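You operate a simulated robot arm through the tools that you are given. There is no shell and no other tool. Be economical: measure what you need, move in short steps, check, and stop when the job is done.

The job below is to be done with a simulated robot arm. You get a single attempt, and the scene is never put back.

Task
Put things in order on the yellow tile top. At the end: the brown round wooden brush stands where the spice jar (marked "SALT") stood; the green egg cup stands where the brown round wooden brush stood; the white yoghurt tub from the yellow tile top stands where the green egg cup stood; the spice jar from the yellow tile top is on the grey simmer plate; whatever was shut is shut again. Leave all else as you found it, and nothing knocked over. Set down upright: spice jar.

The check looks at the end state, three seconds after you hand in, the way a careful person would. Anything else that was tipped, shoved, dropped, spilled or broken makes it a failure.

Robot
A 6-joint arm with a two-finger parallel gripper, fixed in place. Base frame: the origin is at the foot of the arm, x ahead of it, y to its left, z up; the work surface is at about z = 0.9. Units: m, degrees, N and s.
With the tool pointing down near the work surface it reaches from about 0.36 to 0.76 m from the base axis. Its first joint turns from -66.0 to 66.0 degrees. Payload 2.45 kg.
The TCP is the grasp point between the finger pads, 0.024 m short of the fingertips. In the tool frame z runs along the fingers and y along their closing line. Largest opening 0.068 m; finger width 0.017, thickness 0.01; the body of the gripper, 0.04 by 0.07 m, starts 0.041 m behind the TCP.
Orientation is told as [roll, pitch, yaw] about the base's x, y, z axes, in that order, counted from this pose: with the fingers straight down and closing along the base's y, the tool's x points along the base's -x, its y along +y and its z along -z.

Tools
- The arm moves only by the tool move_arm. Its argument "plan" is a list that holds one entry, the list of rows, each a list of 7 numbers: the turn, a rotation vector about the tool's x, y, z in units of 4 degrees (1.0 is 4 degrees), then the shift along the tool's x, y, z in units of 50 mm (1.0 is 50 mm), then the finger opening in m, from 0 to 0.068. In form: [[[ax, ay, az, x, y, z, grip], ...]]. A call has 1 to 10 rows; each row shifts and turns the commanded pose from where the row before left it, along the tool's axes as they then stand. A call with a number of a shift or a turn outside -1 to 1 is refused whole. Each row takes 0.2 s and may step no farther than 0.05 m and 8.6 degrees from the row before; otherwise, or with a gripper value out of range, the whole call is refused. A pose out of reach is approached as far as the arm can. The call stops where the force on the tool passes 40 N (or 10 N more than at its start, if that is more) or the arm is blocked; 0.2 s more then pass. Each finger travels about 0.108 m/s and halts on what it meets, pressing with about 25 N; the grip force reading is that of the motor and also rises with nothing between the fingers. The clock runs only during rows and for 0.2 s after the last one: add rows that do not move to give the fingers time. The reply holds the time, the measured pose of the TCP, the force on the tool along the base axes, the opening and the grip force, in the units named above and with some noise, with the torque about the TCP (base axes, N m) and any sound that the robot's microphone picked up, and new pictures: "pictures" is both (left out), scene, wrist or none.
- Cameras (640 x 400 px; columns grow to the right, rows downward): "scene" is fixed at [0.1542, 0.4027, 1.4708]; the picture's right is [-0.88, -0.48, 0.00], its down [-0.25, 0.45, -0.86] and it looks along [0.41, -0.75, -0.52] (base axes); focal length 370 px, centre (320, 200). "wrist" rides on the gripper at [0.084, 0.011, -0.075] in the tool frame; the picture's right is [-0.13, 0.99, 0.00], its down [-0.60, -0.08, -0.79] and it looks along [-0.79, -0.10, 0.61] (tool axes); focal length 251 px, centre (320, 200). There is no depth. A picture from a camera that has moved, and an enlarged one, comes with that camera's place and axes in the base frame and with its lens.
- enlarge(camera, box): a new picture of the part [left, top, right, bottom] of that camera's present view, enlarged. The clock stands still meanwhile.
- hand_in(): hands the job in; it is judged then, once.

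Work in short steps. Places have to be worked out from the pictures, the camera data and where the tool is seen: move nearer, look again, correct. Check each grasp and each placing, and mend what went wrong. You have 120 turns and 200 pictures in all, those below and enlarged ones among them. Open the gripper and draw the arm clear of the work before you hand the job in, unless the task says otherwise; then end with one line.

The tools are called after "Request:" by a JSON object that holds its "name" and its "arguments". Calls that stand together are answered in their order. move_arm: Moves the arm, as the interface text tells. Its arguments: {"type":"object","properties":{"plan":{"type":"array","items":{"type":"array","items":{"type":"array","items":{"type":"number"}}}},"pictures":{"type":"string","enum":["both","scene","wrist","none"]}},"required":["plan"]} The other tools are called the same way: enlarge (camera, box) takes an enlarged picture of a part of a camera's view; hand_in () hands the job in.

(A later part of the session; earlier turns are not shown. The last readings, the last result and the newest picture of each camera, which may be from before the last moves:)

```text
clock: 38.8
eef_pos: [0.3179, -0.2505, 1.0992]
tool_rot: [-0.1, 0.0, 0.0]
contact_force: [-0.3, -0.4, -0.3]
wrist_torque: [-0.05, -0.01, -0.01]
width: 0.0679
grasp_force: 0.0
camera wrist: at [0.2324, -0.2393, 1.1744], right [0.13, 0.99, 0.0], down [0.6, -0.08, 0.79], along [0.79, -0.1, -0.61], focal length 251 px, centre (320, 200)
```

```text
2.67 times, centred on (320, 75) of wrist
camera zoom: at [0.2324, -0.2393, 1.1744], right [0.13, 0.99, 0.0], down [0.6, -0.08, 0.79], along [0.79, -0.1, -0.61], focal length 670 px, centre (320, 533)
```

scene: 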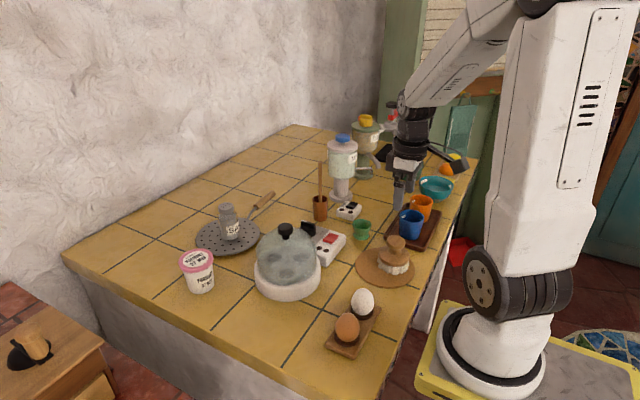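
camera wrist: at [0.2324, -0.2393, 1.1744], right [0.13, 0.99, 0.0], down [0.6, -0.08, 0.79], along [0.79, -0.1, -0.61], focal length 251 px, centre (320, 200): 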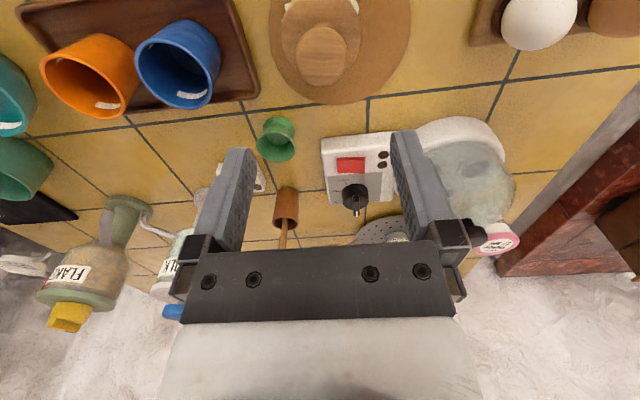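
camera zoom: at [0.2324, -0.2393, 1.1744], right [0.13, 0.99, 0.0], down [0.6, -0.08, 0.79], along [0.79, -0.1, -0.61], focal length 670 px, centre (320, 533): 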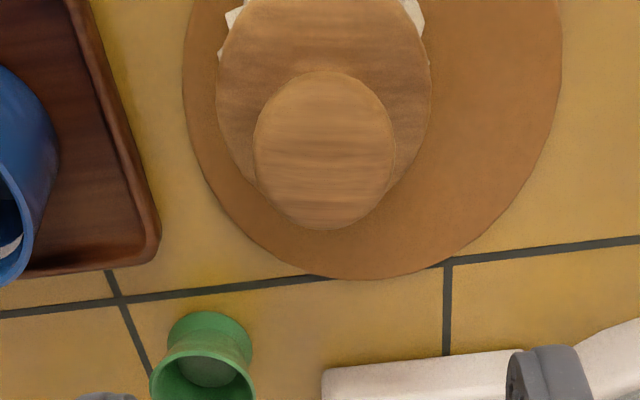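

The brush is now on the jar's spot. The egg cup is at about (0.425, -0.319) with its rim at z≈0.945. I'll pick it up vertically and park it, since the tub has to go before I can place the cup at the far spot. Moving above the cup now.

Request:
{"name": "move_arm", "arguments": {"plan": [[[0, 0, 0, -0.713, -0.457, 0.1, 0.068], [0, 0, 0, -0.713, -0.457, 0.2, 0.068], [0, 0, 0, -0.713, -0.457, 0.2, 0.068], [0, 0, 0, 0, 0, 0.9, 0.068], [0, 0, 0, 0, 0, 0, 0.068]]]}}

```text
clock: 40.0
eef_pos: [0.4241, -0.3195, 1.0276]
tool_rot: [-0.1, 0.0, 0.1]
contact_force: [0.3, 0.1, 0.7]
wrist_torque: [0.0, 0.0, -0.02]
width: 0.068
grasp_force: 0.2
camera wrist: at [0.3395, -0.3076, 1.1032], right [0.13, 0.99, 0.0], down [0.6, -0.08, 0.79], along [0.79, -0.1, -0.61], focal length 251 px, centre (320, 200)
```

scene: 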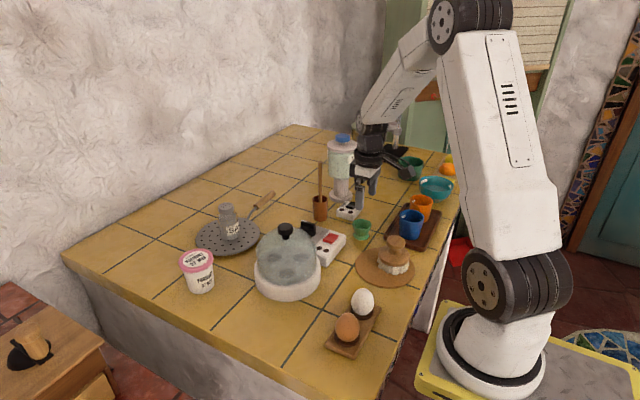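
wrist: 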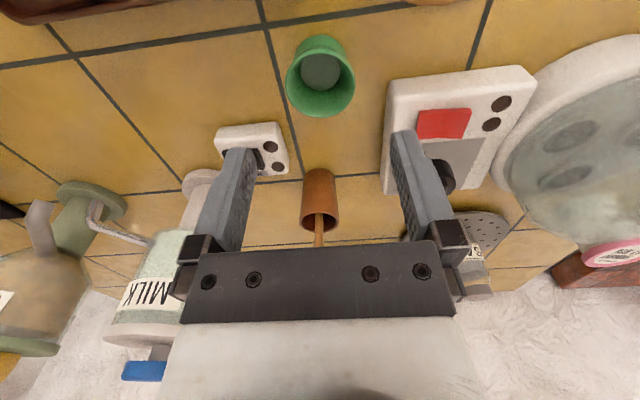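

The egg cup is centred under the gripper at (0.423, -0.318). I'll descend to z≈0.934.

Request:
{"name": "move_arm", "arguments": {"plan": [[[0, 0, 0, 0, 0.02, 0.7, 0.068], [0, 0, 0, 0, 0, 0.7, 0.068], [0, 0, 0, 0, 0, 0.46, 0.068], [0, 0, 0, 0, 0, 0, 0.068]]]}}

```text
clock: 41.0
eef_pos: [0.4241, -0.3175, 0.9362]
tool_rot: [0.0, 0.0, 0.0]
contact_force: [0.4, -0.2, -0.1]
wrist_torque: [0.01, -0.02, -0.01]
width: 0.068
grasp_force: 0.1
camera wrist: at [0.3389, -0.3059, 1.0102], right [0.13, 0.99, 0.0], down [0.6, -0.08, 0.79], along [0.79, -0.1, -0.61], focal length 251 px, centre (320, 200)
```

scene: 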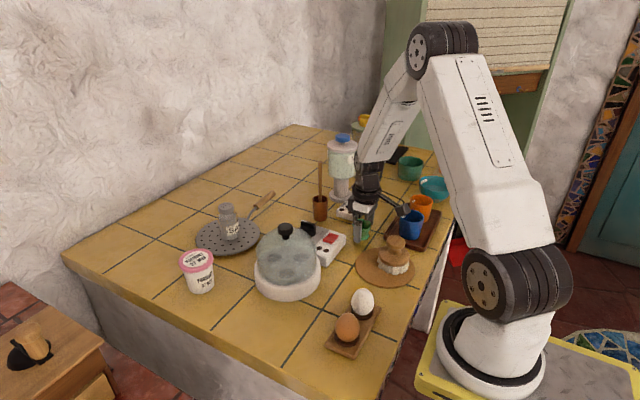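
wrist: 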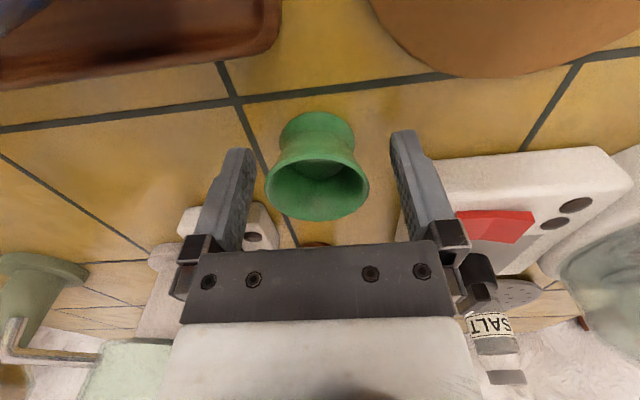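

Accounting for the close-range bias I saw with the brush, the cup is centred. I'll close now.

Request:
{"name": "move_arm", "arguments": {"plan": [[[0, 0, 0, 0, 0, 0, 0.03], [0, 0, 0, 0, 0, 0, 0.03], [0, 0, 0, 0, 0, 0, 0.03], [0, 0, 0, 0, 0, -0.4, 0.03], [0, 0, 0, 0, 0, 0, 0.03]]], "pictures": "wrist"}}

```text
clock: 42.2
eef_pos: [0.4241, -0.3172, 0.9544]
tool_rot: [0.0, 0.1, 0.0]
contact_force: [0.2, 0.2, -1.9]
wrist_torque: [-0.01, -0.01, 0.01]
width: 0.0479
grasp_force: 25.0
camera wrist: at [0.3395, -0.306, 1.0302], right [0.13, 0.99, 0.0], down [0.6, -0.08, 0.79], along [0.79, -0.1, -0.61], focal length 251 px, centre (320, 200)
```

wrist: 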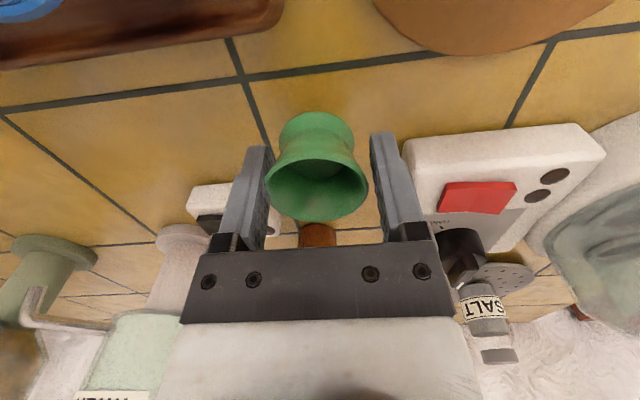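

The cup is held and lifted. I'll carry it at z≈1.12 to the parking place (0.53, 0.03).

Request:
{"name": "move_arm", "arguments": {"plan": [[[0, 0, 0, 0, 0, -0.83, 0.03], [0, 0, 0, 0, 0, -0.83, 0.03], [0, 0, 0, 0, 0, -0.83, 0.03], [0, 0, 0, 0, 0, -0.83, 0.03], [0, 0, 0, -0.265, 0.868, 0, 0.03], [0, 0, 0, -0.265, 0.868, 0, 0.03], [0, 0, 0, -0.265, 0.868, 0, 0.03], [0, 0, 0, -0.265, 0.868, 0, 0.03], [0, 0, 0, -0.265, 0.868, 0, 0.03], [0, 0, 0, -0.265, 0.868, 0, 0.03]]], "pictures": "none"}}

Request:
{"name": "move_arm", "arguments": {"plan": [[[0, 0, 0, -0.265, 0.868, 0, 0.03], [0, 0, 0, -0.265, 0.868, 0, 0.03], [0, 0, 0, 0, 0, 0.9, 0.03], [0, 0, 0, 0, 0, 0.9, 0.03], [0, 0, 0, 0, 0, 0.9, 0.03], [0, 0, 0, 0, 0, 0.6, 0.03], [0, 0, 0, 0, 0, 0, 0.03]]]}}

```text
clock: 44.4
eef_pos: [0.5027, -0.0566, 1.1216]
tool_rot: [0.0, 0.0, 0.0]
contact_force: [0.2, 0.3, -0.2]
wrist_torque: [-0.01, 0.0, -0.04]
width: 0.0482
grasp_force: 24.8
```

```text
clock: 46.0
eef_pos: [0.528, 0.0297, 0.9554]
tool_rot: [0.1, 0.0, 0.0]
contact_force: [0.1, 0.1, -1.3]
wrist_torque: [0.0, 0.04, -0.05]
width: 0.0482
grasp_force: 25.1
camera wrist: at [0.4443, 0.0412, 1.0311], right [0.13, 0.99, 0.0], down [0.6, -0.08, 0.79], along [0.79, -0.1, -0.61], focal length 251 px, centre (320, 200)
```

scene: 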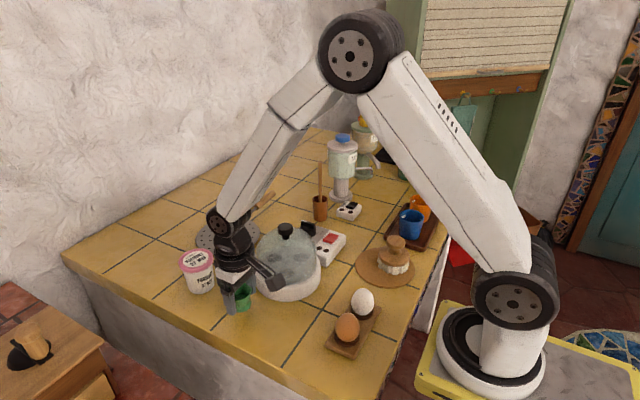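
wrist: 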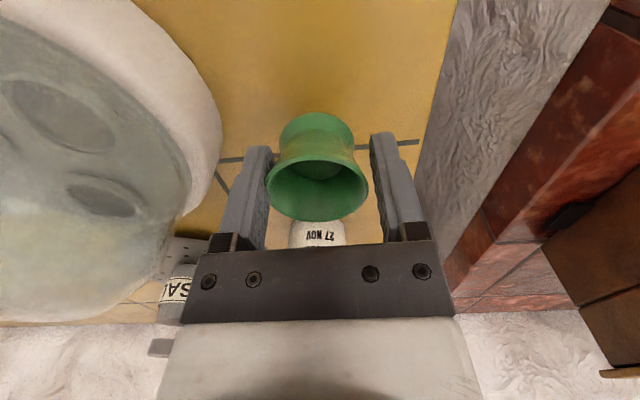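

Over the parking place and clear. I'll lower to contact.

Request:
{"name": "move_arm", "arguments": {"plan": [[[0, 0, 0, 0, 0, 0.32, 0.03], [0, 0, 0, 0, 0, 0.04, 0.03], [0, 0, 0, 0, 0, 0.03, 0.03], [0, 0, 0, 0, 0, 0, 0.03]]], "pictures": "none"}}

```text
clock: 47.0
eef_pos: [0.5303, 0.0298, 0.9377]
tool_rot: [0.0, 0.1, 0.0]
contact_force: [0.0, 0.4, -1.3]
wrist_torque: [0.0, 0.0, 0.01]
width: 0.0482
grasp_force: 25.0
```

Request:
{"name": "move_arm", "arguments": {"plan": [[[0, 0, 0, 0, 0, 0.03, 0.03], [0, 0, 0, 0, 0, 0.03, 0.03], [0, 0, 0, 0, 0, 0, 0.03]]], "pictures": "none"}}

```text
clock: 47.8
eef_pos: [0.5302, 0.0292, 0.9345]
tool_rot: [0.1, -0.1, -0.1]
contact_force: [-6.1, 1.8, 15.9]
wrist_torque: [0.04, 0.0, -0.05]
width: 0.0483
grasp_force: 25.4
```

Contact. I'll release, rise, and start the yaw turn for the tub's side grip.

Request:
{"name": "move_arm", "arguments": {"plan": [[[0, 0, 0, 0, 0, -0.04, 0.058], [0, 0, 0, 0, 0, 0, 0.068], [0, 0, 0, 0, 0, 0, 0.068], [0, 0, 0, 0, 0, -0.8, 0.068], [0, 0, 0, 0, 0, -1, 0.068], [0, 0, 0, 0, 0, -1, 0.068], [0, 0, 0, 0, 0, -1, 0.068], [0, 0, -1, 0, 0.5, 0, 0.068], [0, 0, -1, 0, 0.5, 0, 0.068], [0, 0, -1, 0, 0, 0, 0.068]]]}}

```text
clock: 50.0
eef_pos: [0.5288, 0.0798, 1.1266]
tool_rot: [-0.1, 0.0, 12.0]
contact_force: [-0.3, -0.2, -0.3]
wrist_torque: [0.02, -0.05, -0.02]
width: 0.0681
grasp_force: 0.0
camera wrist: at [0.444, 0.0734, 1.2012], right [-0.08, 1.0, 0.0], down [0.61, 0.05, 0.79], along [0.79, 0.06, -0.61], focal length 251 px, centre (320, 200)
```

scene: 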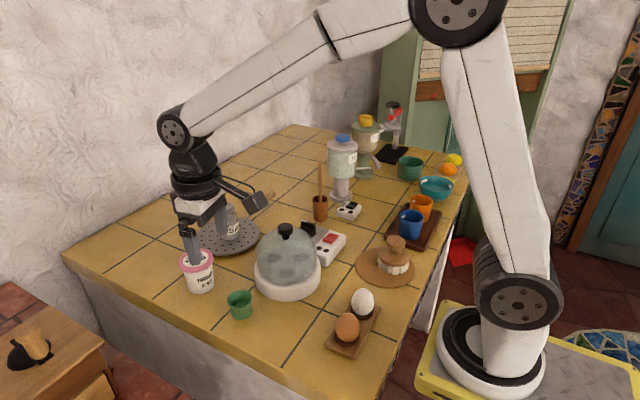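
wrist: 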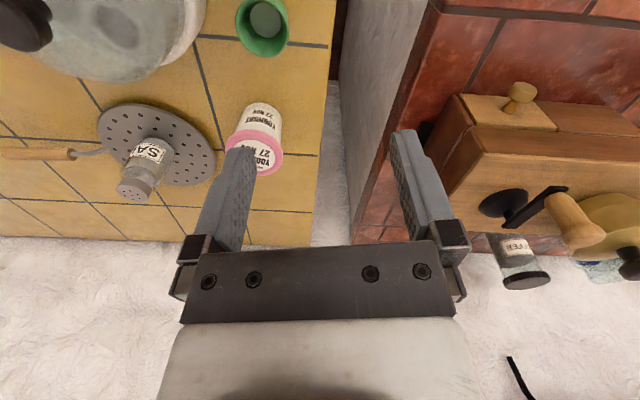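

The parked cup stands fine. I'll continue the yaw turn.

Request:
{"name": "move_arm", "arguments": {"plan": [[[0, 0, -1, 0, 0, 0, 0.068], [0, 0, -1, 0, 0, 0, 0.068], [0, 0, -1, 0, 0, 0, 0.068], [0, 0, -1, 0, 0, 0, 0.068], [0, 0, -1, 0, 0, 0, 0.068], [0, 0, -1, 0, 0, 0, 0.068], [0, 0, -1, 0, 0, 0, 0.068], [0, 0, -1, 0, 0, 0, 0.068], [0, 0, -1, 0, 0, 0, 0.068], [0, 0, -1, 0, 0, 0, 0.068]]], "pictures": "none"}}

Request:
{"name": "move_arm", "arguments": {"plan": [[[0, 0, -1, 0, 0, 0, 0.068], [0, 0, -1, 0, 0, 0, 0.068], [0, 0, -1, 0, 0, 0, 0.068], [0, 0, -1, 0, 0, 0, 0.068], [0, 0, -1, 0, 0, 0, 0.068], [0, 0, -1, 0, 0, 0, 0.068], [0, 0, -1, 0, 0, 0, 0.068], [0, 0, -1, 0, 0, 0, 0.068], [0, 0, -1, 0, 0, 0, 0.068], [0, 0, -0.5, 0, 0, 0, 0.068]]]}}

```text
clock: 52.2
eef_pos: [0.5273, 0.0792, 1.1251]
tool_rot: [0.0, -0.1, 52.2]
contact_force: [0.3, 0.3, -0.4]
wrist_torque: [0.02, 0.04, 0.0]
width: 0.068
grasp_force: 0.2
```

```text
clock: 54.4
eef_pos: [0.5288, 0.0786, 1.1269]
tool_rot: [0.0, 0.0, 90.1]
contact_force: [0.0, 0.5, -0.3]
wrist_torque: [0.02, 0.01, -0.02]
width: 0.0679
grasp_force: 0.2
camera wrist: at [0.5167, -0.004, 1.2012], right [-0.99, 0.13, 0.0], down [0.08, 0.6, 0.79], along [0.1, 0.79, -0.61], focal length 251 px, centre (320, 200)
```

scene: 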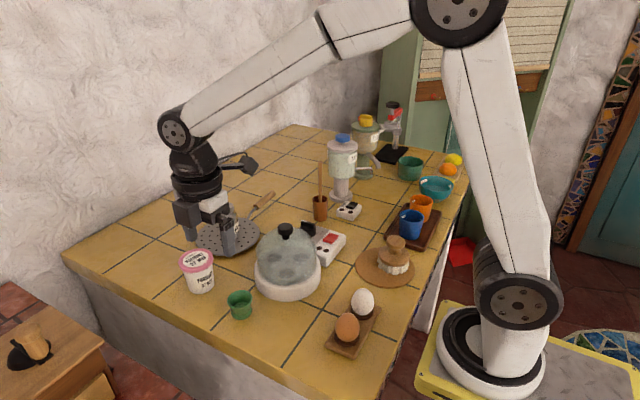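
wrist: 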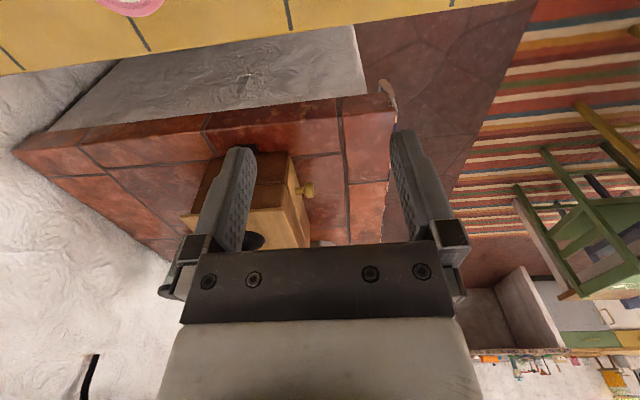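

Yaw is at 90°. I'll shift beyond the tub's +y side and begin leaning the fingers towards -y, which puts the camera on top.

Request:
{"name": "move_arm", "arguments": {"plan": [[[0, 0, 0, -0.4, -0.853, 0, 0.068], [0, 0, 0, -0.4, -0.853, 0, 0.068], [0, 0, 0, -0.4, -0.853, 0, 0.068], [0, 1, 0, 0, 0, 0, 0.068], [0, 1, 0, 0, 0, 0, 0.068], [0, 1, 0, 0, 0, 0, 0.068], [0, 1, 0, 0, 0, 0, 0.068], [0, 1, 0, 0, 0, 0, 0.068], [0, 1, 0, 0, 0, 0, 0.068], [0, 0, 0, 0, 0, 0, 0.068]]]}}

```text
clock: 56.6
eef_pos: [0.656, 0.139, 1.1267]
tool_rot: [0.0, 24.0, 90.0]
contact_force: [0.3, -0.1, 0.4]
wrist_torque: [0.0, -0.02, -0.04]
width: 0.0681
grasp_force: 0.0
camera wrist: at [0.6441, 0.094, 1.2288], right [-0.99, 0.12, -0.05], down [0.08, 0.87, 0.48], along [0.1, 0.47, -0.88], focal length 251 px, centre (320, 200)
```

scene: 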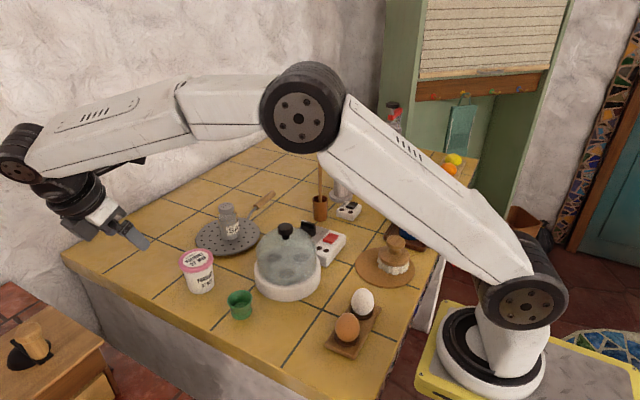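
wrist: 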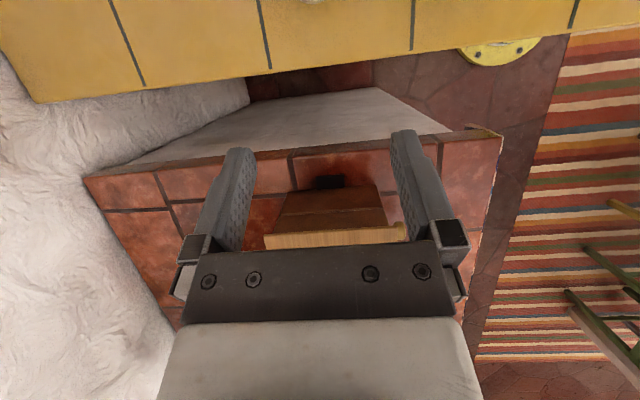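

That works. I'll lean on to 52°.

Request:
{"name": "move_arm", "arguments": {"plan": [[[0, 1, 0, 0, 0, 0, 0.068], [0, 1, 0, 0, 0, 0, 0.068], [0, 1, 0, 0, 0, 0, 0.068], [0, 1, 0, 0, 0, 0, 0.068], [0, 1, 0, 0, 0, 0, 0.068], [0, 1, 0, 0, 0, 0, 0.068], [0, 1, 0, 0, 0, 0, 0.068], [0, 0, 0, 0, 0, 0, 0.068]]]}}

```text
clock: 58.4
eef_pos: [0.6564, 0.1397, 1.1262]
tool_rot: [0.1, 52.1, 90.0]
contact_force: [-0.4, -0.7, 1.0]
wrist_torque: [-0.02, -0.04, 0.0]
width: 0.0681
grasp_force: 0.2
camera wrist: at [0.6441, 0.1475, 1.2383], right [-0.99, 0.08, -0.1], down [0.08, 1.0, 0.01], along [0.1, 0.0, -0.99], focal length 251 px, centre (320, 200)
```

scene: 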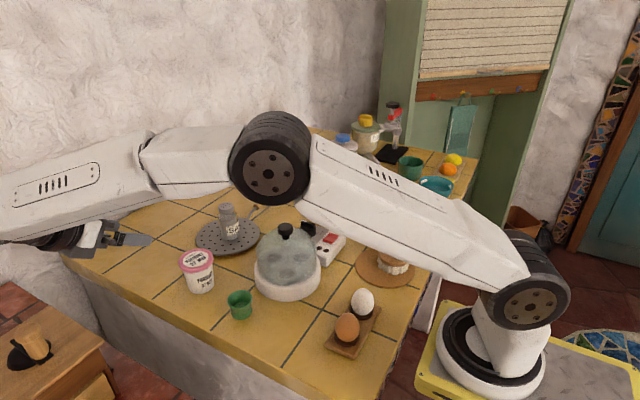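
wrist: 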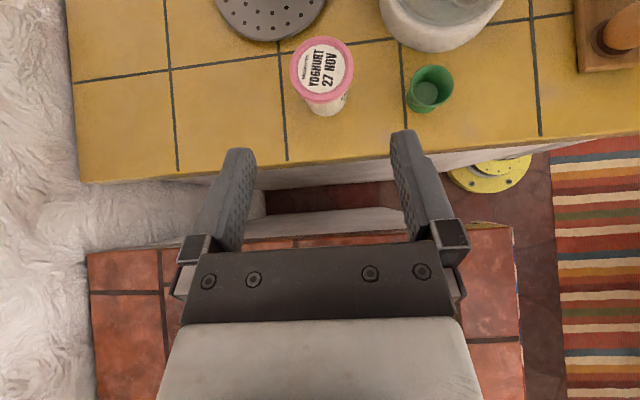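

The downward view puts the tub at about (0.659, 0.008). I'll lean to 60° so that the gripper body clears the lid, then move to a pre-approach point 0.10 m behind.

Request:
{"name": "move_arm", "arguments": {"plan": [[[0, 1, 0, 0, 0, 0, 0.068], [0, 1, 0, 0, 0, 0, 0.068], [0, 0, 0, -0.69, -0.02, 0.645, 0.068], [0, 0, 0, -0.69, -0.02, 0.645, 0.068], [0, 0, 0, -0.69, -0.02, 0.645, 0.068], [0, 0, 0, 0, 0, 0, 0.068]]]}}

```text
clock: 59.8
eef_pos: [0.6592, 0.1069, 0.9867]
tool_rot: [-0.1, 60.0, 89.9]
contact_force: [0.2, 0.2, -0.2]
wrist_torque: [0.0, 0.04, -0.02]
width: 0.068
grasp_force: 0.1
camera wrist: at [0.6472, 0.1307, 1.0977], right [-0.99, 0.06, -0.11], down [0.08, 0.99, -0.13], along [0.1, -0.13, -0.99], focal length 251 px, centre (320, 200)
```

scene: 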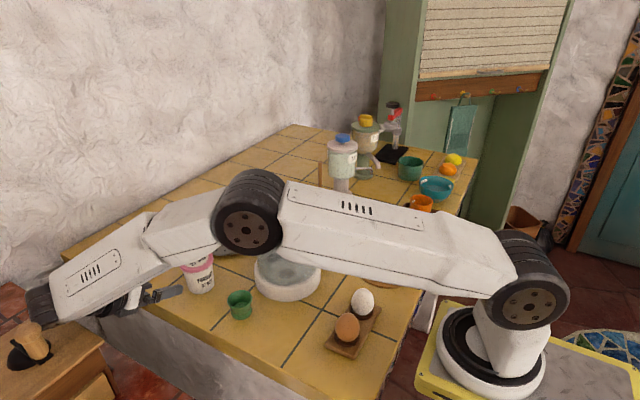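
wrist: 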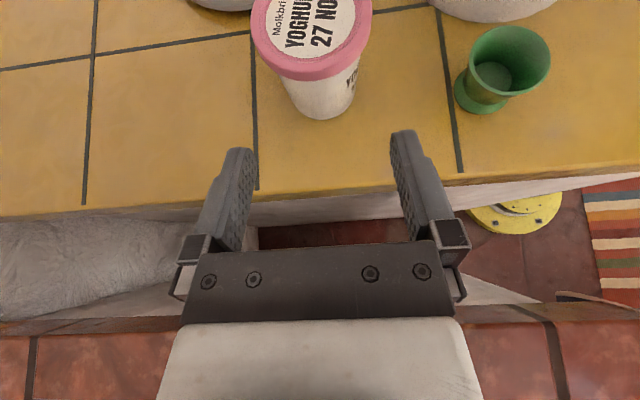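

Elbow and forearm are high and clear. I'll approach along the fingers 60 mm and look again.

Request:
{"name": "move_arm", "arguments": {"plan": [[[0, 0, 0, 0, 0, 0.6, 0.068], [0, 0, 0, 0, 0, 0.6, 0.068], [0, 0, 0, 0, 0, 0, 0.068]]]}}

Request:
{"name": "enlarge", "arguments": {"camera": "scene", "box": [100, 230, 260, 330]}}

```text
clock: 60.6
eef_pos: [0.6575, 0.0552, 0.9584]
tool_rot: [0.0, 60.0, 90.0]
contact_force: [-0.2, 1.1, 0.3]
wrist_torque: [-0.03, 0.01, 0.0]
width: 0.0682
grasp_force: 0.0
camera wrist: at [0.6465, 0.0785, 1.0683], right [-0.99, 0.06, -0.11], down [0.08, 0.99, -0.13], along [0.1, -0.13, -0.99], focal length 251 px, centre (320, 200)
```

scene: 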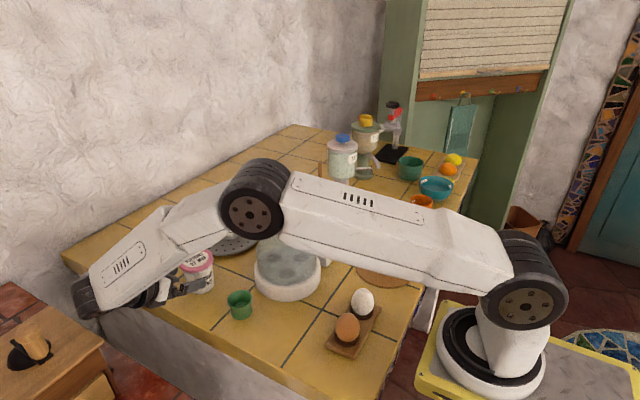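
wrist: 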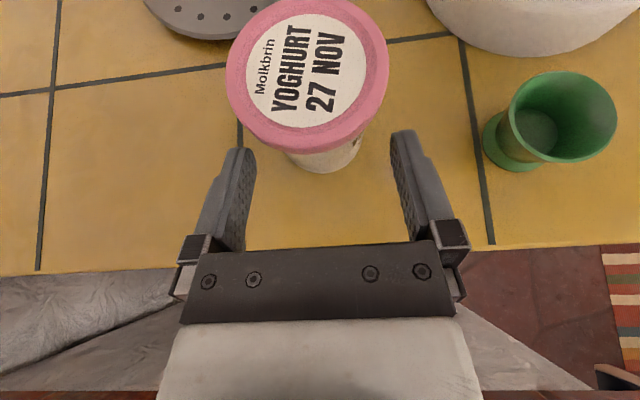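

```text
4.00 times, centred on (180, 280) of scene
camera zoom: at [0.1542, 0.4027, 1.4708], right [-0.88, -0.48, 0.0], down [-0.25, 0.45, -0.86], along [0.41, -0.75, -0.52], focal length 1479 px, centre (880, -120)
```

zoom: 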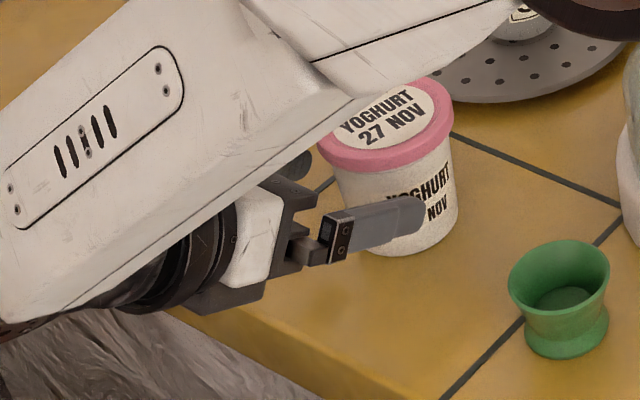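

Aligned under the lid. I'll go the remaining 36 mm, slightly lower, then look before gripping.

Request:
{"name": "move_arm", "arguments": {"plan": [[[0, 0, 0, -0.03, -0.02, 0.36, 0.068], [0, 0, 0, -0.02, 0, 0.36, 0.068], [0, 0, 0, 0, 0, 0, 0.068]]]}}

Request:
{"name": "enlarge", "arguments": {"camera": "scene", "box": [140, 230, 268, 310]}}

```text
clock: 61.4
eef_pos: [0.6599, 0.0261, 0.9371]
tool_rot: [0.0, 60.0, 90.0]
contact_force: [-0.7, -0.5, 0.0]
wrist_torque: [0.01, 0.0, -0.02]
width: 0.068
grasp_force: 0.1
camera wrist: at [0.6478, 0.0489, 1.048], right [-0.99, 0.06, -0.11], down [0.08, 0.99, -0.13], along [0.1, -0.13, -0.99], focal length 251 px, centre (320, 200)
```

scene: 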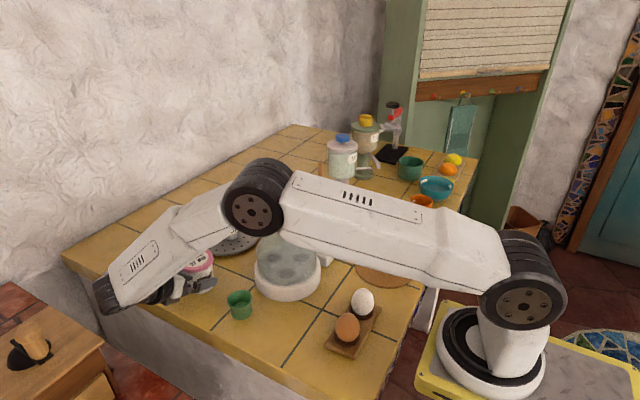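
wrist: 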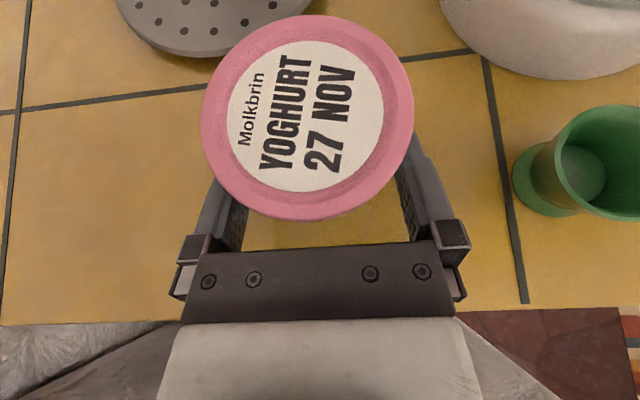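

```text
5.00 times, centred on (204, 270) of scene
camera zoom: at [0.1542, 0.4027, 1.4708], right [-0.88, -0.48, 0.0], down [-0.25, 0.45, -0.86], along [0.41, -0.75, -0.52], focal length 1849 px, centre (900, -150)
```

zoom: 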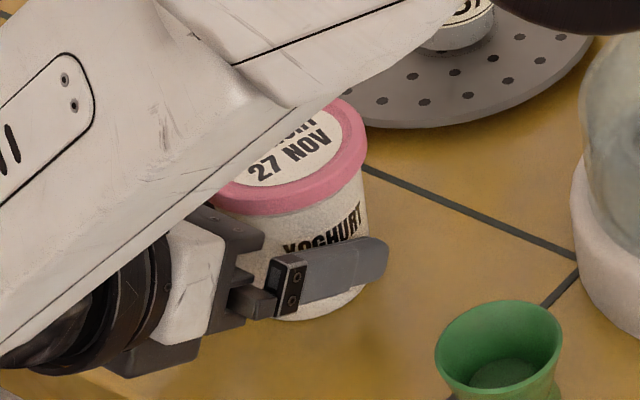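

The fingers straddle the body below the lid and the gripper body is clear of it. I'll close the grip.

Request:
{"name": "move_arm", "arguments": {"plan": [[[0, 0, 0, 0, 0, 0, 0.05], [0, 0, 0, 0, 0, 0, 0.045], [0, 0, 0, 0, 0, 0, 0.045], [0, 0, 0, 0, 0, 0, 0.045]]]}}

```text
clock: 62.4
eef_pos: [0.6595, 0.0248, 0.9384]
tool_rot: [0.0, 60.0, 90.1]
contact_force: [-0.8, -0.3, 0.8]
wrist_torque: [-0.02, 0.03, 0.01]
width: 0.0576
grasp_force: 24.6
camera wrist: at [0.6478, 0.0492, 1.0482], right [-0.99, 0.06, -0.11], down [0.08, 0.99, -0.13], along [0.1, -0.13, -0.99], focal length 251 px, centre (320, 200)
```

scene: 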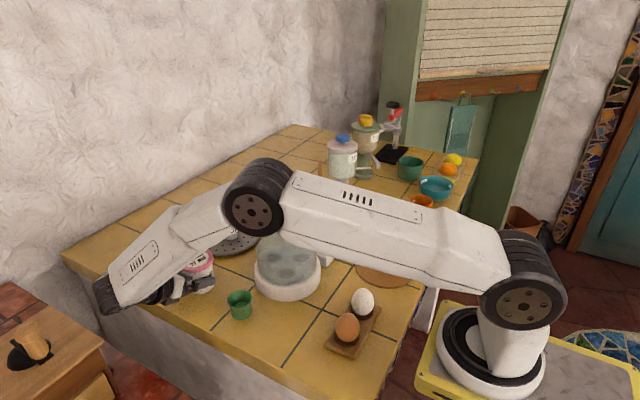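
wrist: 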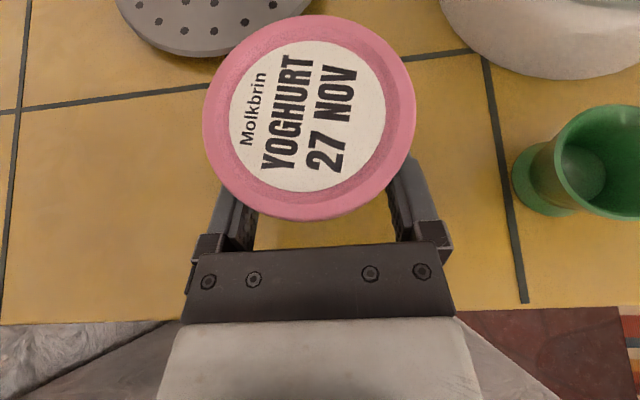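

Gripped at 0.0576 m. I'll lift straight up 0.2 m and check.

Request:
{"name": "move_arm", "arguments": {"plan": [[[0, 0, 0, 0.433, 0, -0.25, 0.045], [0, 0, 0, 0.866, 0, -0.5, 0.045], [0, 0, 0, 0.866, 0, -0.5, 0.045], [0, 0, 0, 0.866, 0, -0.5, 0.045], [0, 0, 0, 0.6, 0, -0.346, 0.045], [0, 0, 0, 0, 0, 0, 0.045]]]}}

```text
clock: 63.8
eef_pos: [0.6585, 0.0251, 1.1488]
tool_rot: [0.2, 60.0, 90.0]
contact_force: [0.4, -0.2, -2.9]
wrist_torque: [0.0, -0.01, 0.02]
width: 0.0576
grasp_force: 24.8
camera wrist: at [0.6474, 0.0489, 1.2587], right [-0.99, 0.06, -0.11], down [0.08, 0.99, -0.13], along [0.1, -0.13, -0.99], focal length 251 px, centre (320, 200)
```

scene: 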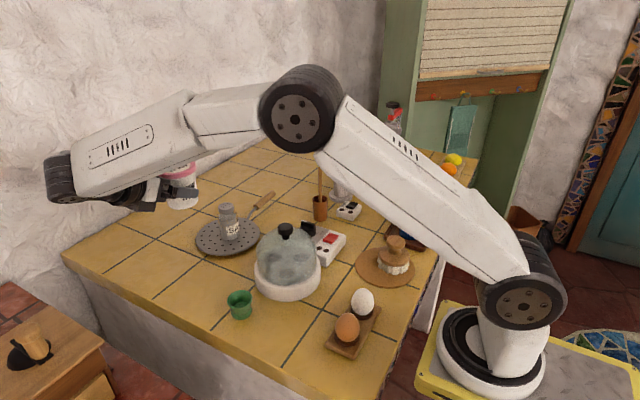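
wrist: 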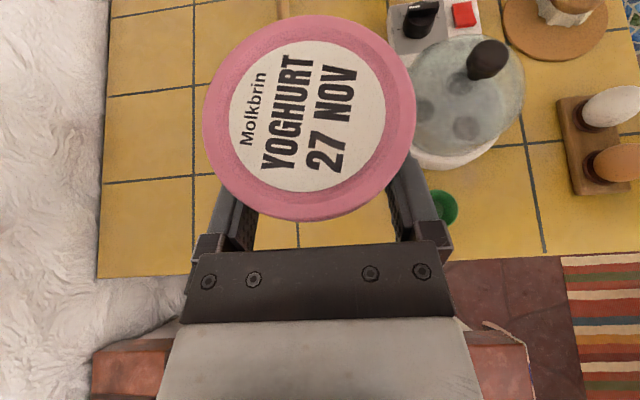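

Tub held level. I'll carry it halfway towards the egg cup's spot and check the arm.

Request:
{"name": "move_arm", "arguments": {"plan": [[[0, 0, 0, 0.368, 0.522, 0.637, 0.045], [0, 0, 0, 0.368, 0.522, 0.637, 0.045], [0, 0, 0, 0.368, 0.522, 0.637, 0.045], [0, 0, 0, 0.368, 0.522, 0.637, 0.045], [0, 0, 0, 0.368, 0.522, 0.637, 0.045], [0, 0, 0, 0, 0, 0, 0.045]]]}}

```text
clock: 65.2
eef_pos: [0.5296, -0.1579, 1.1472]
tool_rot: [0.0, 60.1, 90.0]
contact_force: [-1.1, 0.9, -2.6]
wrist_torque: [0.03, -0.04, -0.02]
width: 0.0573
grasp_force: 24.5
camera wrist: at [0.5178, -0.1345, 1.2582], right [-0.99, 0.06, -0.11], down [0.08, 0.99, -0.13], along [0.1, -0.13, -0.99], focal length 251 px, centre (320, 200)
```

scene: 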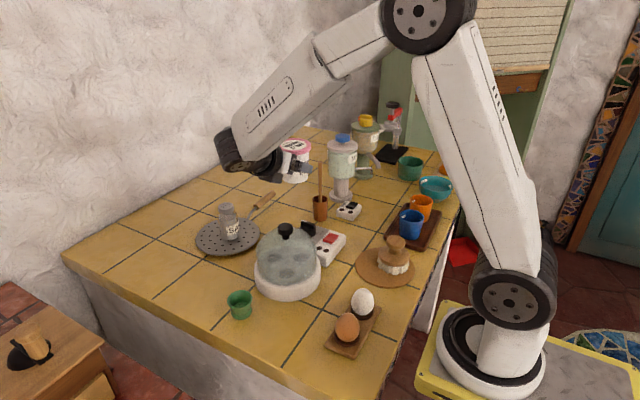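
wrist: 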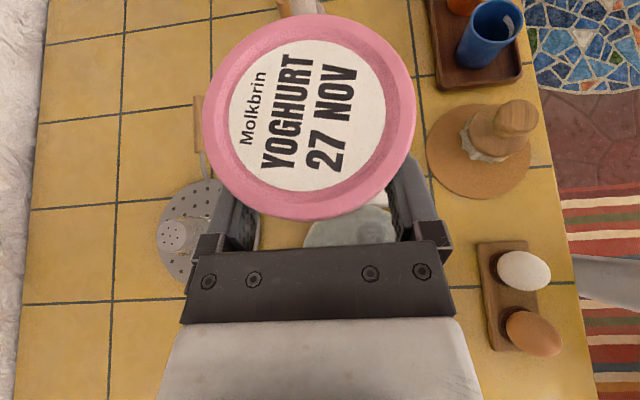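

Clear. I'll continue to above the spot.

Request:
{"name": "move_arm", "arguments": {"plan": [[[0, 0, 0, 0.37, 0.528, 0.641, 0.045], [0, 0, 0, 0.37, 0.528, 0.641, 0.045], [0, 0, 0, 0.37, 0.528, 0.641, 0.045], [0, 0, 0, 0.37, 0.528, 0.641, 0.045], [0, 0, 0, 0, 0, 0, 0.045]]]}}

```text
clock: 66.4
eef_pos: [0.4227, -0.3083, 1.148]
tool_rot: [0.0, 60.0, 90.1]
contact_force: [0.1, 0.6, -1.9]
wrist_torque: [0.05, -0.03, 0.0]
width: 0.0575
grasp_force: 25.1
camera wrist: at [0.412, -0.2845, 1.2586], right [-0.99, 0.06, -0.11], down [0.08, 0.99, -0.13], along [0.1, -0.13, -0.99], focal length 251 px, centre (320, 200)
```

scene: 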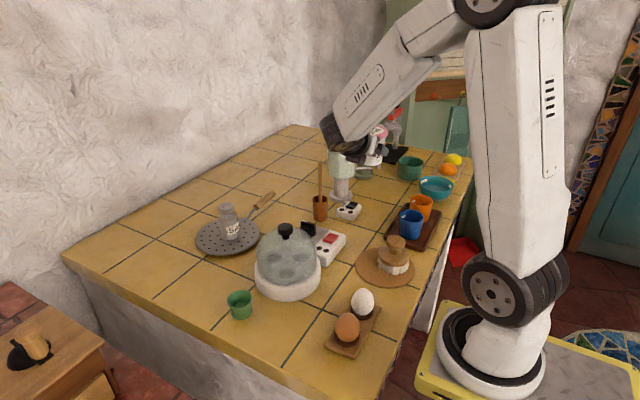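
wrist: 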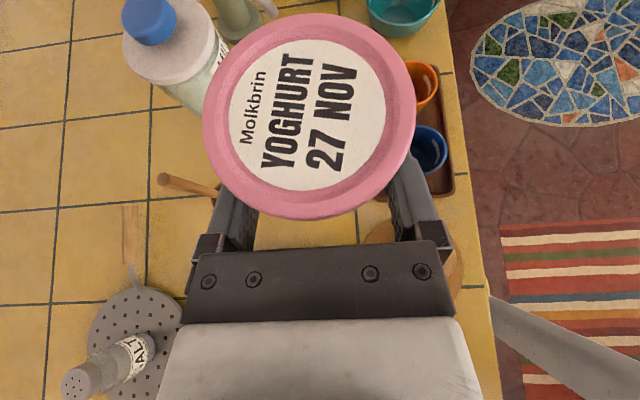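

Over the spot. I'll turn the heading another 12° so the wrist stays away from the dome and control box, then descend to z≈1.0.

Request:
{"name": "move_arm", "arguments": {"plan": [[[0.866, 0, -0.5, -0.025, 0.026, -0.043, 0.045], [0.866, 0, -0.5, 0, 0, 0, 0.045], [0.866, 0, -0.5, 0, 0, 0, 0.045], [0, 0, 0, -0.8, 0, 0.46, 0.045], [0, 0, 0, -0.8, 0, 0.46, 0.045], [0, 0, 0, -0.8, 0, 0.46, 0.045], [0, 0, 0, 0, 0, 0, 0.045]]]}}

Request:
{"name": "enlarge", "arguments": {"camera": "scene", "box": [260, 150, 420, 250]}}

```text
clock: 68.0
eef_pos: [0.4233, -0.3042, 1.0083]
tool_rot: [0.0, 60.0, 102.0]
contact_force: [-0.1, 0.2, -2.4]
wrist_torque: [0.01, 0.02, 0.01]
width: 0.0577
grasp_force: 25.6
camera wrist: at [0.4069, -0.283, 1.1189], right [-0.98, -0.14, -0.11], down [-0.13, 0.98, -0.13], along [0.13, -0.11, -0.99], focal length 251 px, centre (320, 200)
```

scene: 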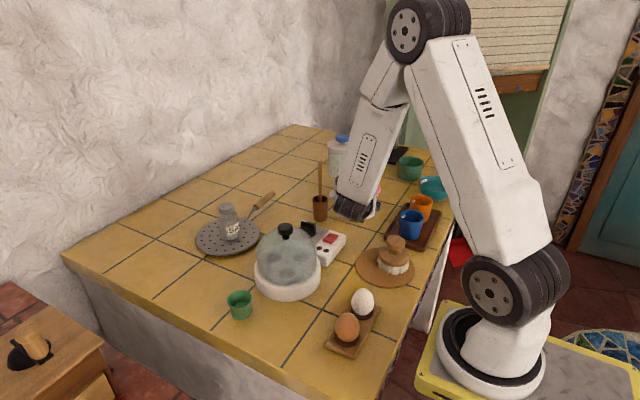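
wrist: 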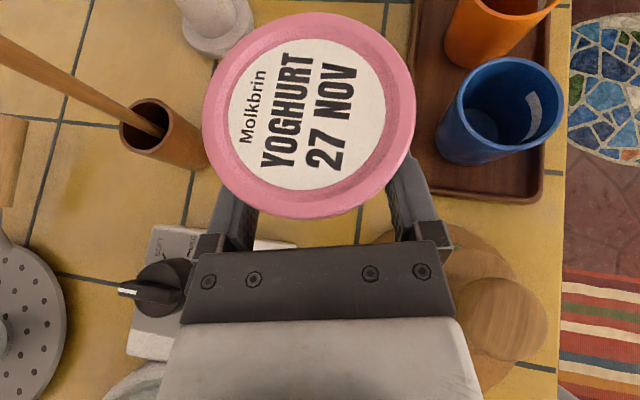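

```text
4.00 times, centred on (340, 200) of scene
camera zoom: at [0.1542, 0.4027, 1.4708], right [-0.88, -0.48, 0.0], down [-0.25, 0.45, -0.86], along [0.41, -0.75, -0.52], focal length 1479 px, centre (240, 200)
```

zoom: 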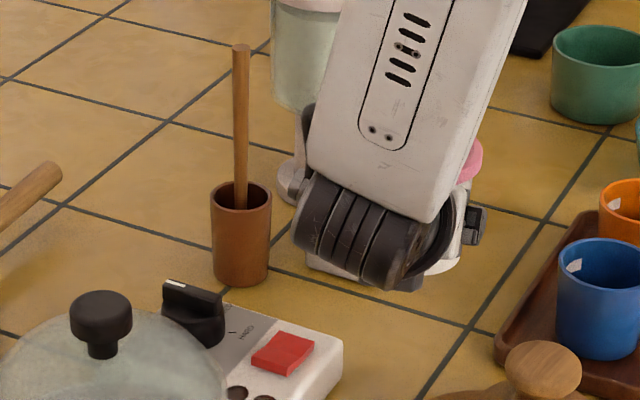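

Clearances to the box knob, brush and dome look fine. I'll descend another 50 mm with a 2 mm correction.

Request:
{"name": "move_arm", "arguments": {"plan": [[[0, 0, 0, -0.42, 0.046, 0.27, 0.045], [0, 0, 0, -0.44, 0, 0.25, 0.045], [0, 0, 0, 0, 0, 0, 0.045]]]}}

Request:
{"name": "enlarge", "arguments": {"camera": "scene", "box": [260, 170, 420, 270]}}

```text
clock: 68.8
eef_pos: [0.4211, -0.3064, 0.9583]
tool_rot: [0.0, 60.0, 102.0]
contact_force: [0.3, 0.9, -1.2]
wrist_torque: [0.01, 0.01, 0.03]
width: 0.0573
grasp_force: 25.0
camera wrist: at [0.405, -0.2849, 1.0689], right [-0.98, -0.14, -0.11], down [-0.13, 0.98, -0.13], along [0.13, -0.11, -0.99], focal length 251 px, centre (320, 200)
```

scene: 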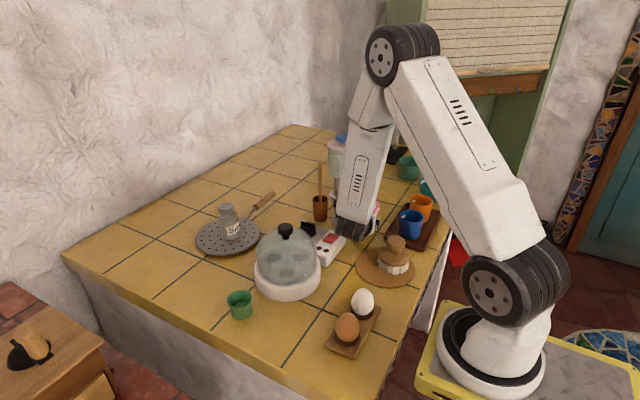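
wrist: 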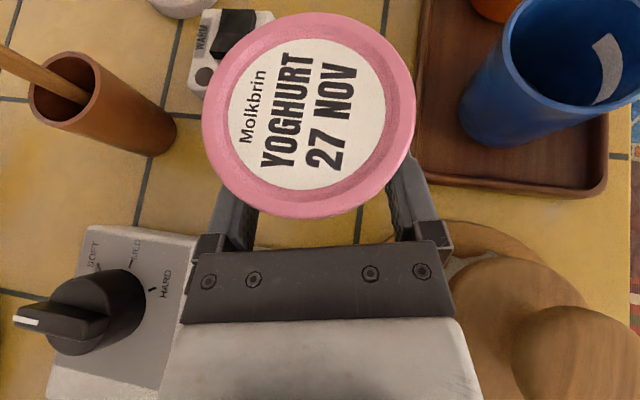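

```text
4.00 times, centred on (340, 220) of scene
camera zoom: at [0.1542, 0.4027, 1.4708], right [-0.88, -0.48, 0.0], down [-0.25, 0.45, -0.86], along [0.41, -0.75, -0.52], focal length 1479 px, centre (240, 120)
```

zoom: 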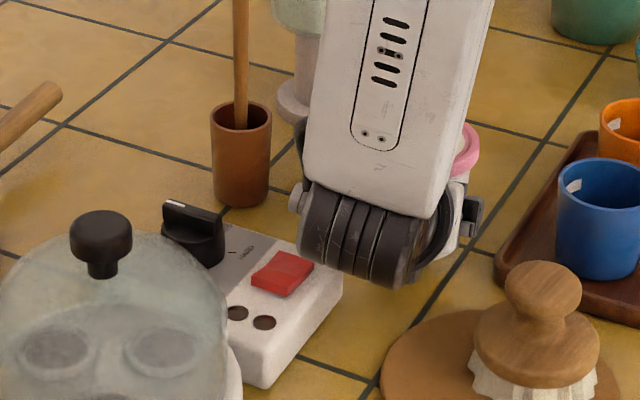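

Everything clear. I'll lower the last part in small steps.

Request:
{"name": "move_arm", "arguments": {"plan": [[[0, 0, 0, -0.22, 0, 0.127, 0.045], [0, 0, 0, -0.06, 0, 0.035, 0.045], [0, 0, 0, -0.035, 0, 0.02, 0.045], [0, 0, 0, 0, 0, 0, 0.045]]], "pictures": "none"}}

```text
clock: 69.8
eef_pos: [0.4206, -0.3055, 0.9411]
tool_rot: [0.0, 60.0, 102.0]
contact_force: [-0.1, -1.2, -0.6]
wrist_torque: [0.04, 0.01, 0.0]
width: 0.0576
grasp_force: 25.1
```

Request:
{"name": "move_arm", "arguments": {"plan": [[[0, 0, 0, -0.035, 0, 0.02, 0.045], [0, 0, 0, -0.035, 0, 0.02, 0.045], [0, 0, 0, 0, 0, 0, 0.045]]], "pictures": "none"}}

```text
clock: 70.6
eef_pos: [0.4215, -0.3052, 0.9373]
tool_rot: [-0.2, 60.2, 102.0]
contact_force: [-3.1, 2.5, 13.1]
wrist_torque: [0.24, 0.17, 0.01]
width: 0.0576
grasp_force: 24.8
```

Contact. I'll release and back out along the fingers.

Request:
{"name": "move_arm", "arguments": {"plan": [[[0, 0, 0, 0.01, 0, 0, 0.062], [0, 0, 0, 0, 0, 0, 0.068], [0, 0, 0, 0, 0, 0, 0.068], [0, 0, 0, 0, 0, -0.3, 0.068], [0, 0, 0, 0, 0, -0.5, 0.068], [0, 0, 0, 0, 0, -0.6, 0.068], [0, 0, 0, 0, 0, 0, 0.068]]]}}

```text
clock: 72.2
eef_pos: [0.4078, -0.246, 0.9721]
tool_rot: [0.1, 60.0, 102.0]
contact_force: [0.5, 0.1, 0.2]
wrist_torque: [0.0, 0.02, 0.02]
width: 0.0678
grasp_force: 0.0
camera wrist: at [0.3917, -0.2245, 1.0824], right [-0.98, -0.14, -0.11], down [-0.13, 0.98, -0.13], along [0.13, -0.11, -0.99], focal length 251 px, centre (320, 200)
```

scene: 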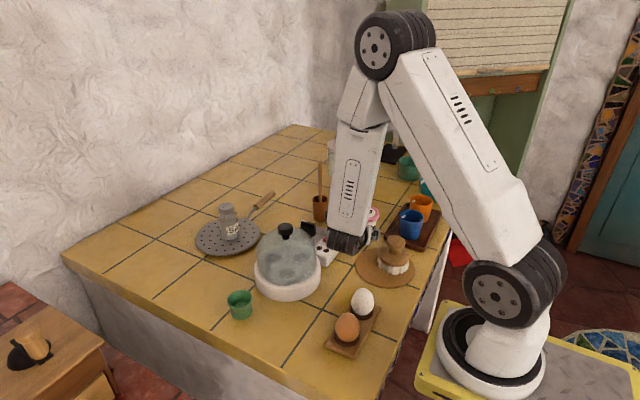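
wrist: 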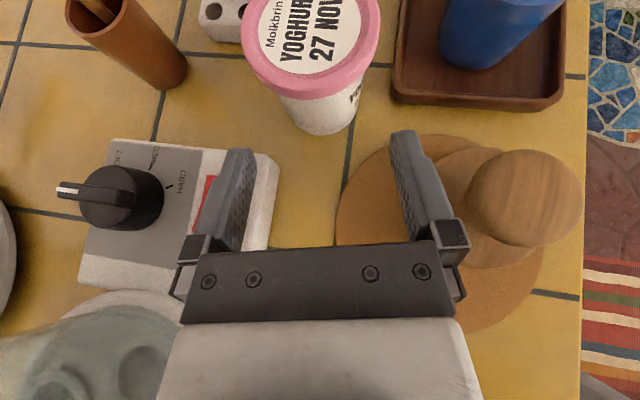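

The tub stands free. I'll rise vertically and begin to un-lean.

Request:
{"name": "move_arm", "arguments": {"plan": [[[0, 0, 0, 0.8, 0, -0.46, 0.068], [0, 0, 0, 0.866, 0, -0.5, 0.068], [0, 0, 0, 0.866, 0, -0.5, 0.068], [0, 0, 0, 0.866, 0, -0.5, 0.068], [0, -1, 0, 0, 0, 0, 0.068], [0, -1, 0, 0, 0, 0, 0.068], [0, -1, 0, 0, 0, 0, 0.068], [0, -1, 0, 0, 0, 0, 0.068], [0, -1, 0, 0, 0, 0, 0.068], [0, -1, 0, 0, 0, 0, 0.068]]]}}

Request:
{"name": "enlarge", "arguments": {"camera": "scene", "box": [290, 180, 450, 280]}}

```text
clock: 74.4
eef_pos: [0.4077, -0.247, 1.1687]
tool_rot: [0.0, 35.9, 102.0]
contact_force: [0.5, 1.0, 0.7]
wrist_torque: [0.0, -0.03, 0.01]
width: 0.0678
grasp_force: 0.1
camera wrist: at [0.4013, -0.2709, 1.2782], right [-0.99, -0.1, -0.08], down [-0.12, 0.95, 0.29], along [0.04, 0.29, -0.95], focal length 251 px, centre (320, 200)
```

scene: 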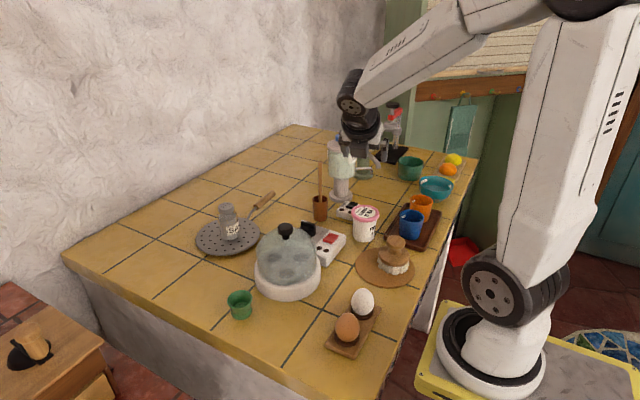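
wrist: 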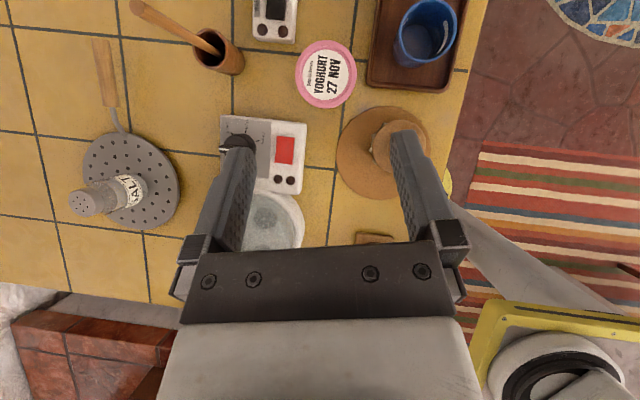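

```text
4.00 times, centred on (370, 230) of scene
camera zoom: at [0.1542, 0.4027, 1.4708], right [-0.88, -0.48, 0.0], down [-0.25, 0.45, -0.86], along [0.41, -0.75, -0.52], focal length 1479 px, centre (120, 80)
```

zoom: 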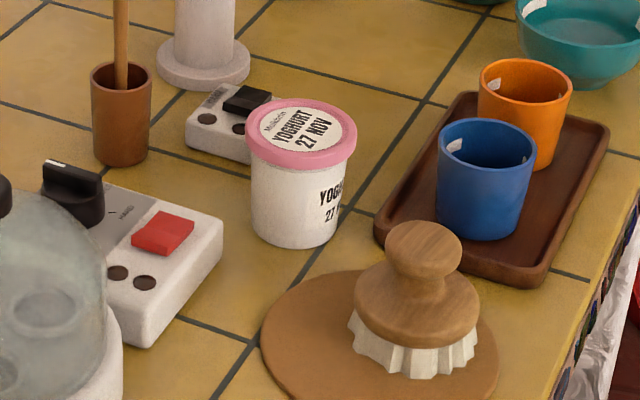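

The tub is upright on the cup's old spot, within a few mm. I'll turn the tool back to vertical and yaw 0.

Request:
{"name": "move_arm", "arguments": {"plan": [[[0, -1, 0, 0, 0, 0, 0.068], [0, -1, 0, 0, 0, 0, 0.068], [0, -1, 0, 0, 0, 0, 0.068], [0, -1, 0, 0, 0, 0, 0.068], [0, -1, 0, 0, 0, 0, 0.068], [0, -1, 0, 0, 0, 0, 0.068], [0, -1, 0, 0, 0, 0, 0.068], [0, -1, 0, 0, 0, 0, 0.068], [0, -1, 0, 0, 0, 0, 0.068], [0, 0, 1, 0, 0, 0, 0.068]]], "pictures": "none"}}

Request:
{"name": "move_arm", "arguments": {"plan": [[[0, 0, 1, 0, 0, 0, 0.068], [0, 0, 1, 0, 0, 0, 0.068], [0, 0, 1, 0, 0, 0, 0.068], [0, 0, 1, 0, 0, 0, 0.068], [0, 0, 1, 0, 0, 0, 0.068], [0, 0, 1, 0, 0, 0, 0.068], [0, 0, 1, 0, 0, 0, 0.068], [0, 0, 1, 0, 0, 0, 0.068], [0, 0, 1, 0, 0, 0, 0.068], [0, 0, 1, 0, 0, 0, 0.068]]], "pictures": "none"}}

Request:
{"name": "move_arm", "arguments": {"plan": [[[0, 0, 1, 0, 0, 0, 0.068], [0, 0, 1, 0, 0, 0, 0.068], [0, 0, 1, 0, 0, 0, 0.068], [0, 0, 1, 0, 0, 0, 0.068], [0, 0, 1, 0, 0, 0, 0.068], [0, 0, 1, 0, 0, 0, 0.068], [0, 0, 1, 0, 0, 0, 0.068], [0, 0, 1, 0, 0, 0, 0.068], [0, 0, 1, 0, 0, 0, 0.068], [0, 0, 1, 0, 0, 0, 0.068]]], "pictures": "none"}}

Request:
{"name": "move_arm", "arguments": {"plan": [[[0, 0, 1, 0, 0, 0, 0.068], [0, 0, 1, 0, 0, 0, 0.068], [0, 0, 1, 0, 0, 0, 0.068], [0, 0, 1, 0, 0, 0, 0.068], [0, 0, 0.5, 0, 0, 0, 0.068], [0, 0, 0, 0, 0, 0, 0.068]]], "pictures": "scene"}}

```text
clock: 76.6
eef_pos: [0.4082, -0.2466, 1.1683]
tool_rot: [0.0, -0.1, 97.9]
contact_force: [-0.1, 0.2, -0.8]
wrist_torque: [-0.02, 0.04, 0.05]
width: 0.0679
grasp_force: 0.1
```

```text
clock: 78.8
eef_pos: [0.4081, -0.246, 1.1681]
tool_rot: [0.0, 0.0, 57.9]
contact_force: [0.0, -0.3, 0.4]
wrist_torque: [0.0, -0.01, -0.03]
width: 0.0681
grasp_force: 0.2
```

```text
clock: 81.0
eef_pos: [0.4063, -0.2464, 1.1672]
tool_rot: [-0.1, 0.0, 17.8]
contact_force: [0.5, 0.0, 0.7]
wrist_torque: [0.01, -0.01, 0.01]
width: 0.068
grasp_force: 0.1
```

```text
clock: 82.4
eef_pos: [0.4078, -0.2451, 1.1685]
tool_rot: [0.0, 0.0, -0.2]
contact_force: [0.4, 0.0, -0.4]
wrist_torque: [0.01, 0.0, 0.01]
width: 0.0681
grasp_force: 0.1
```

scene: 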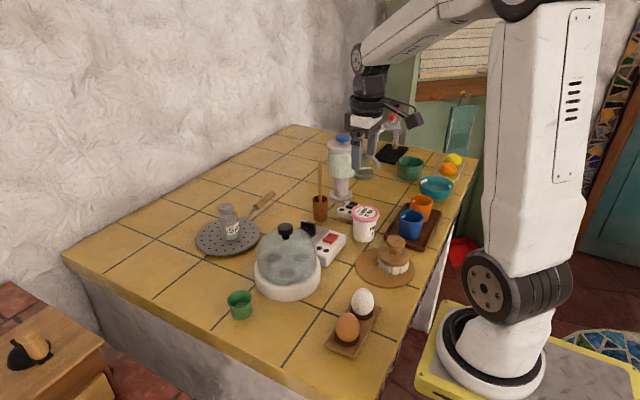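

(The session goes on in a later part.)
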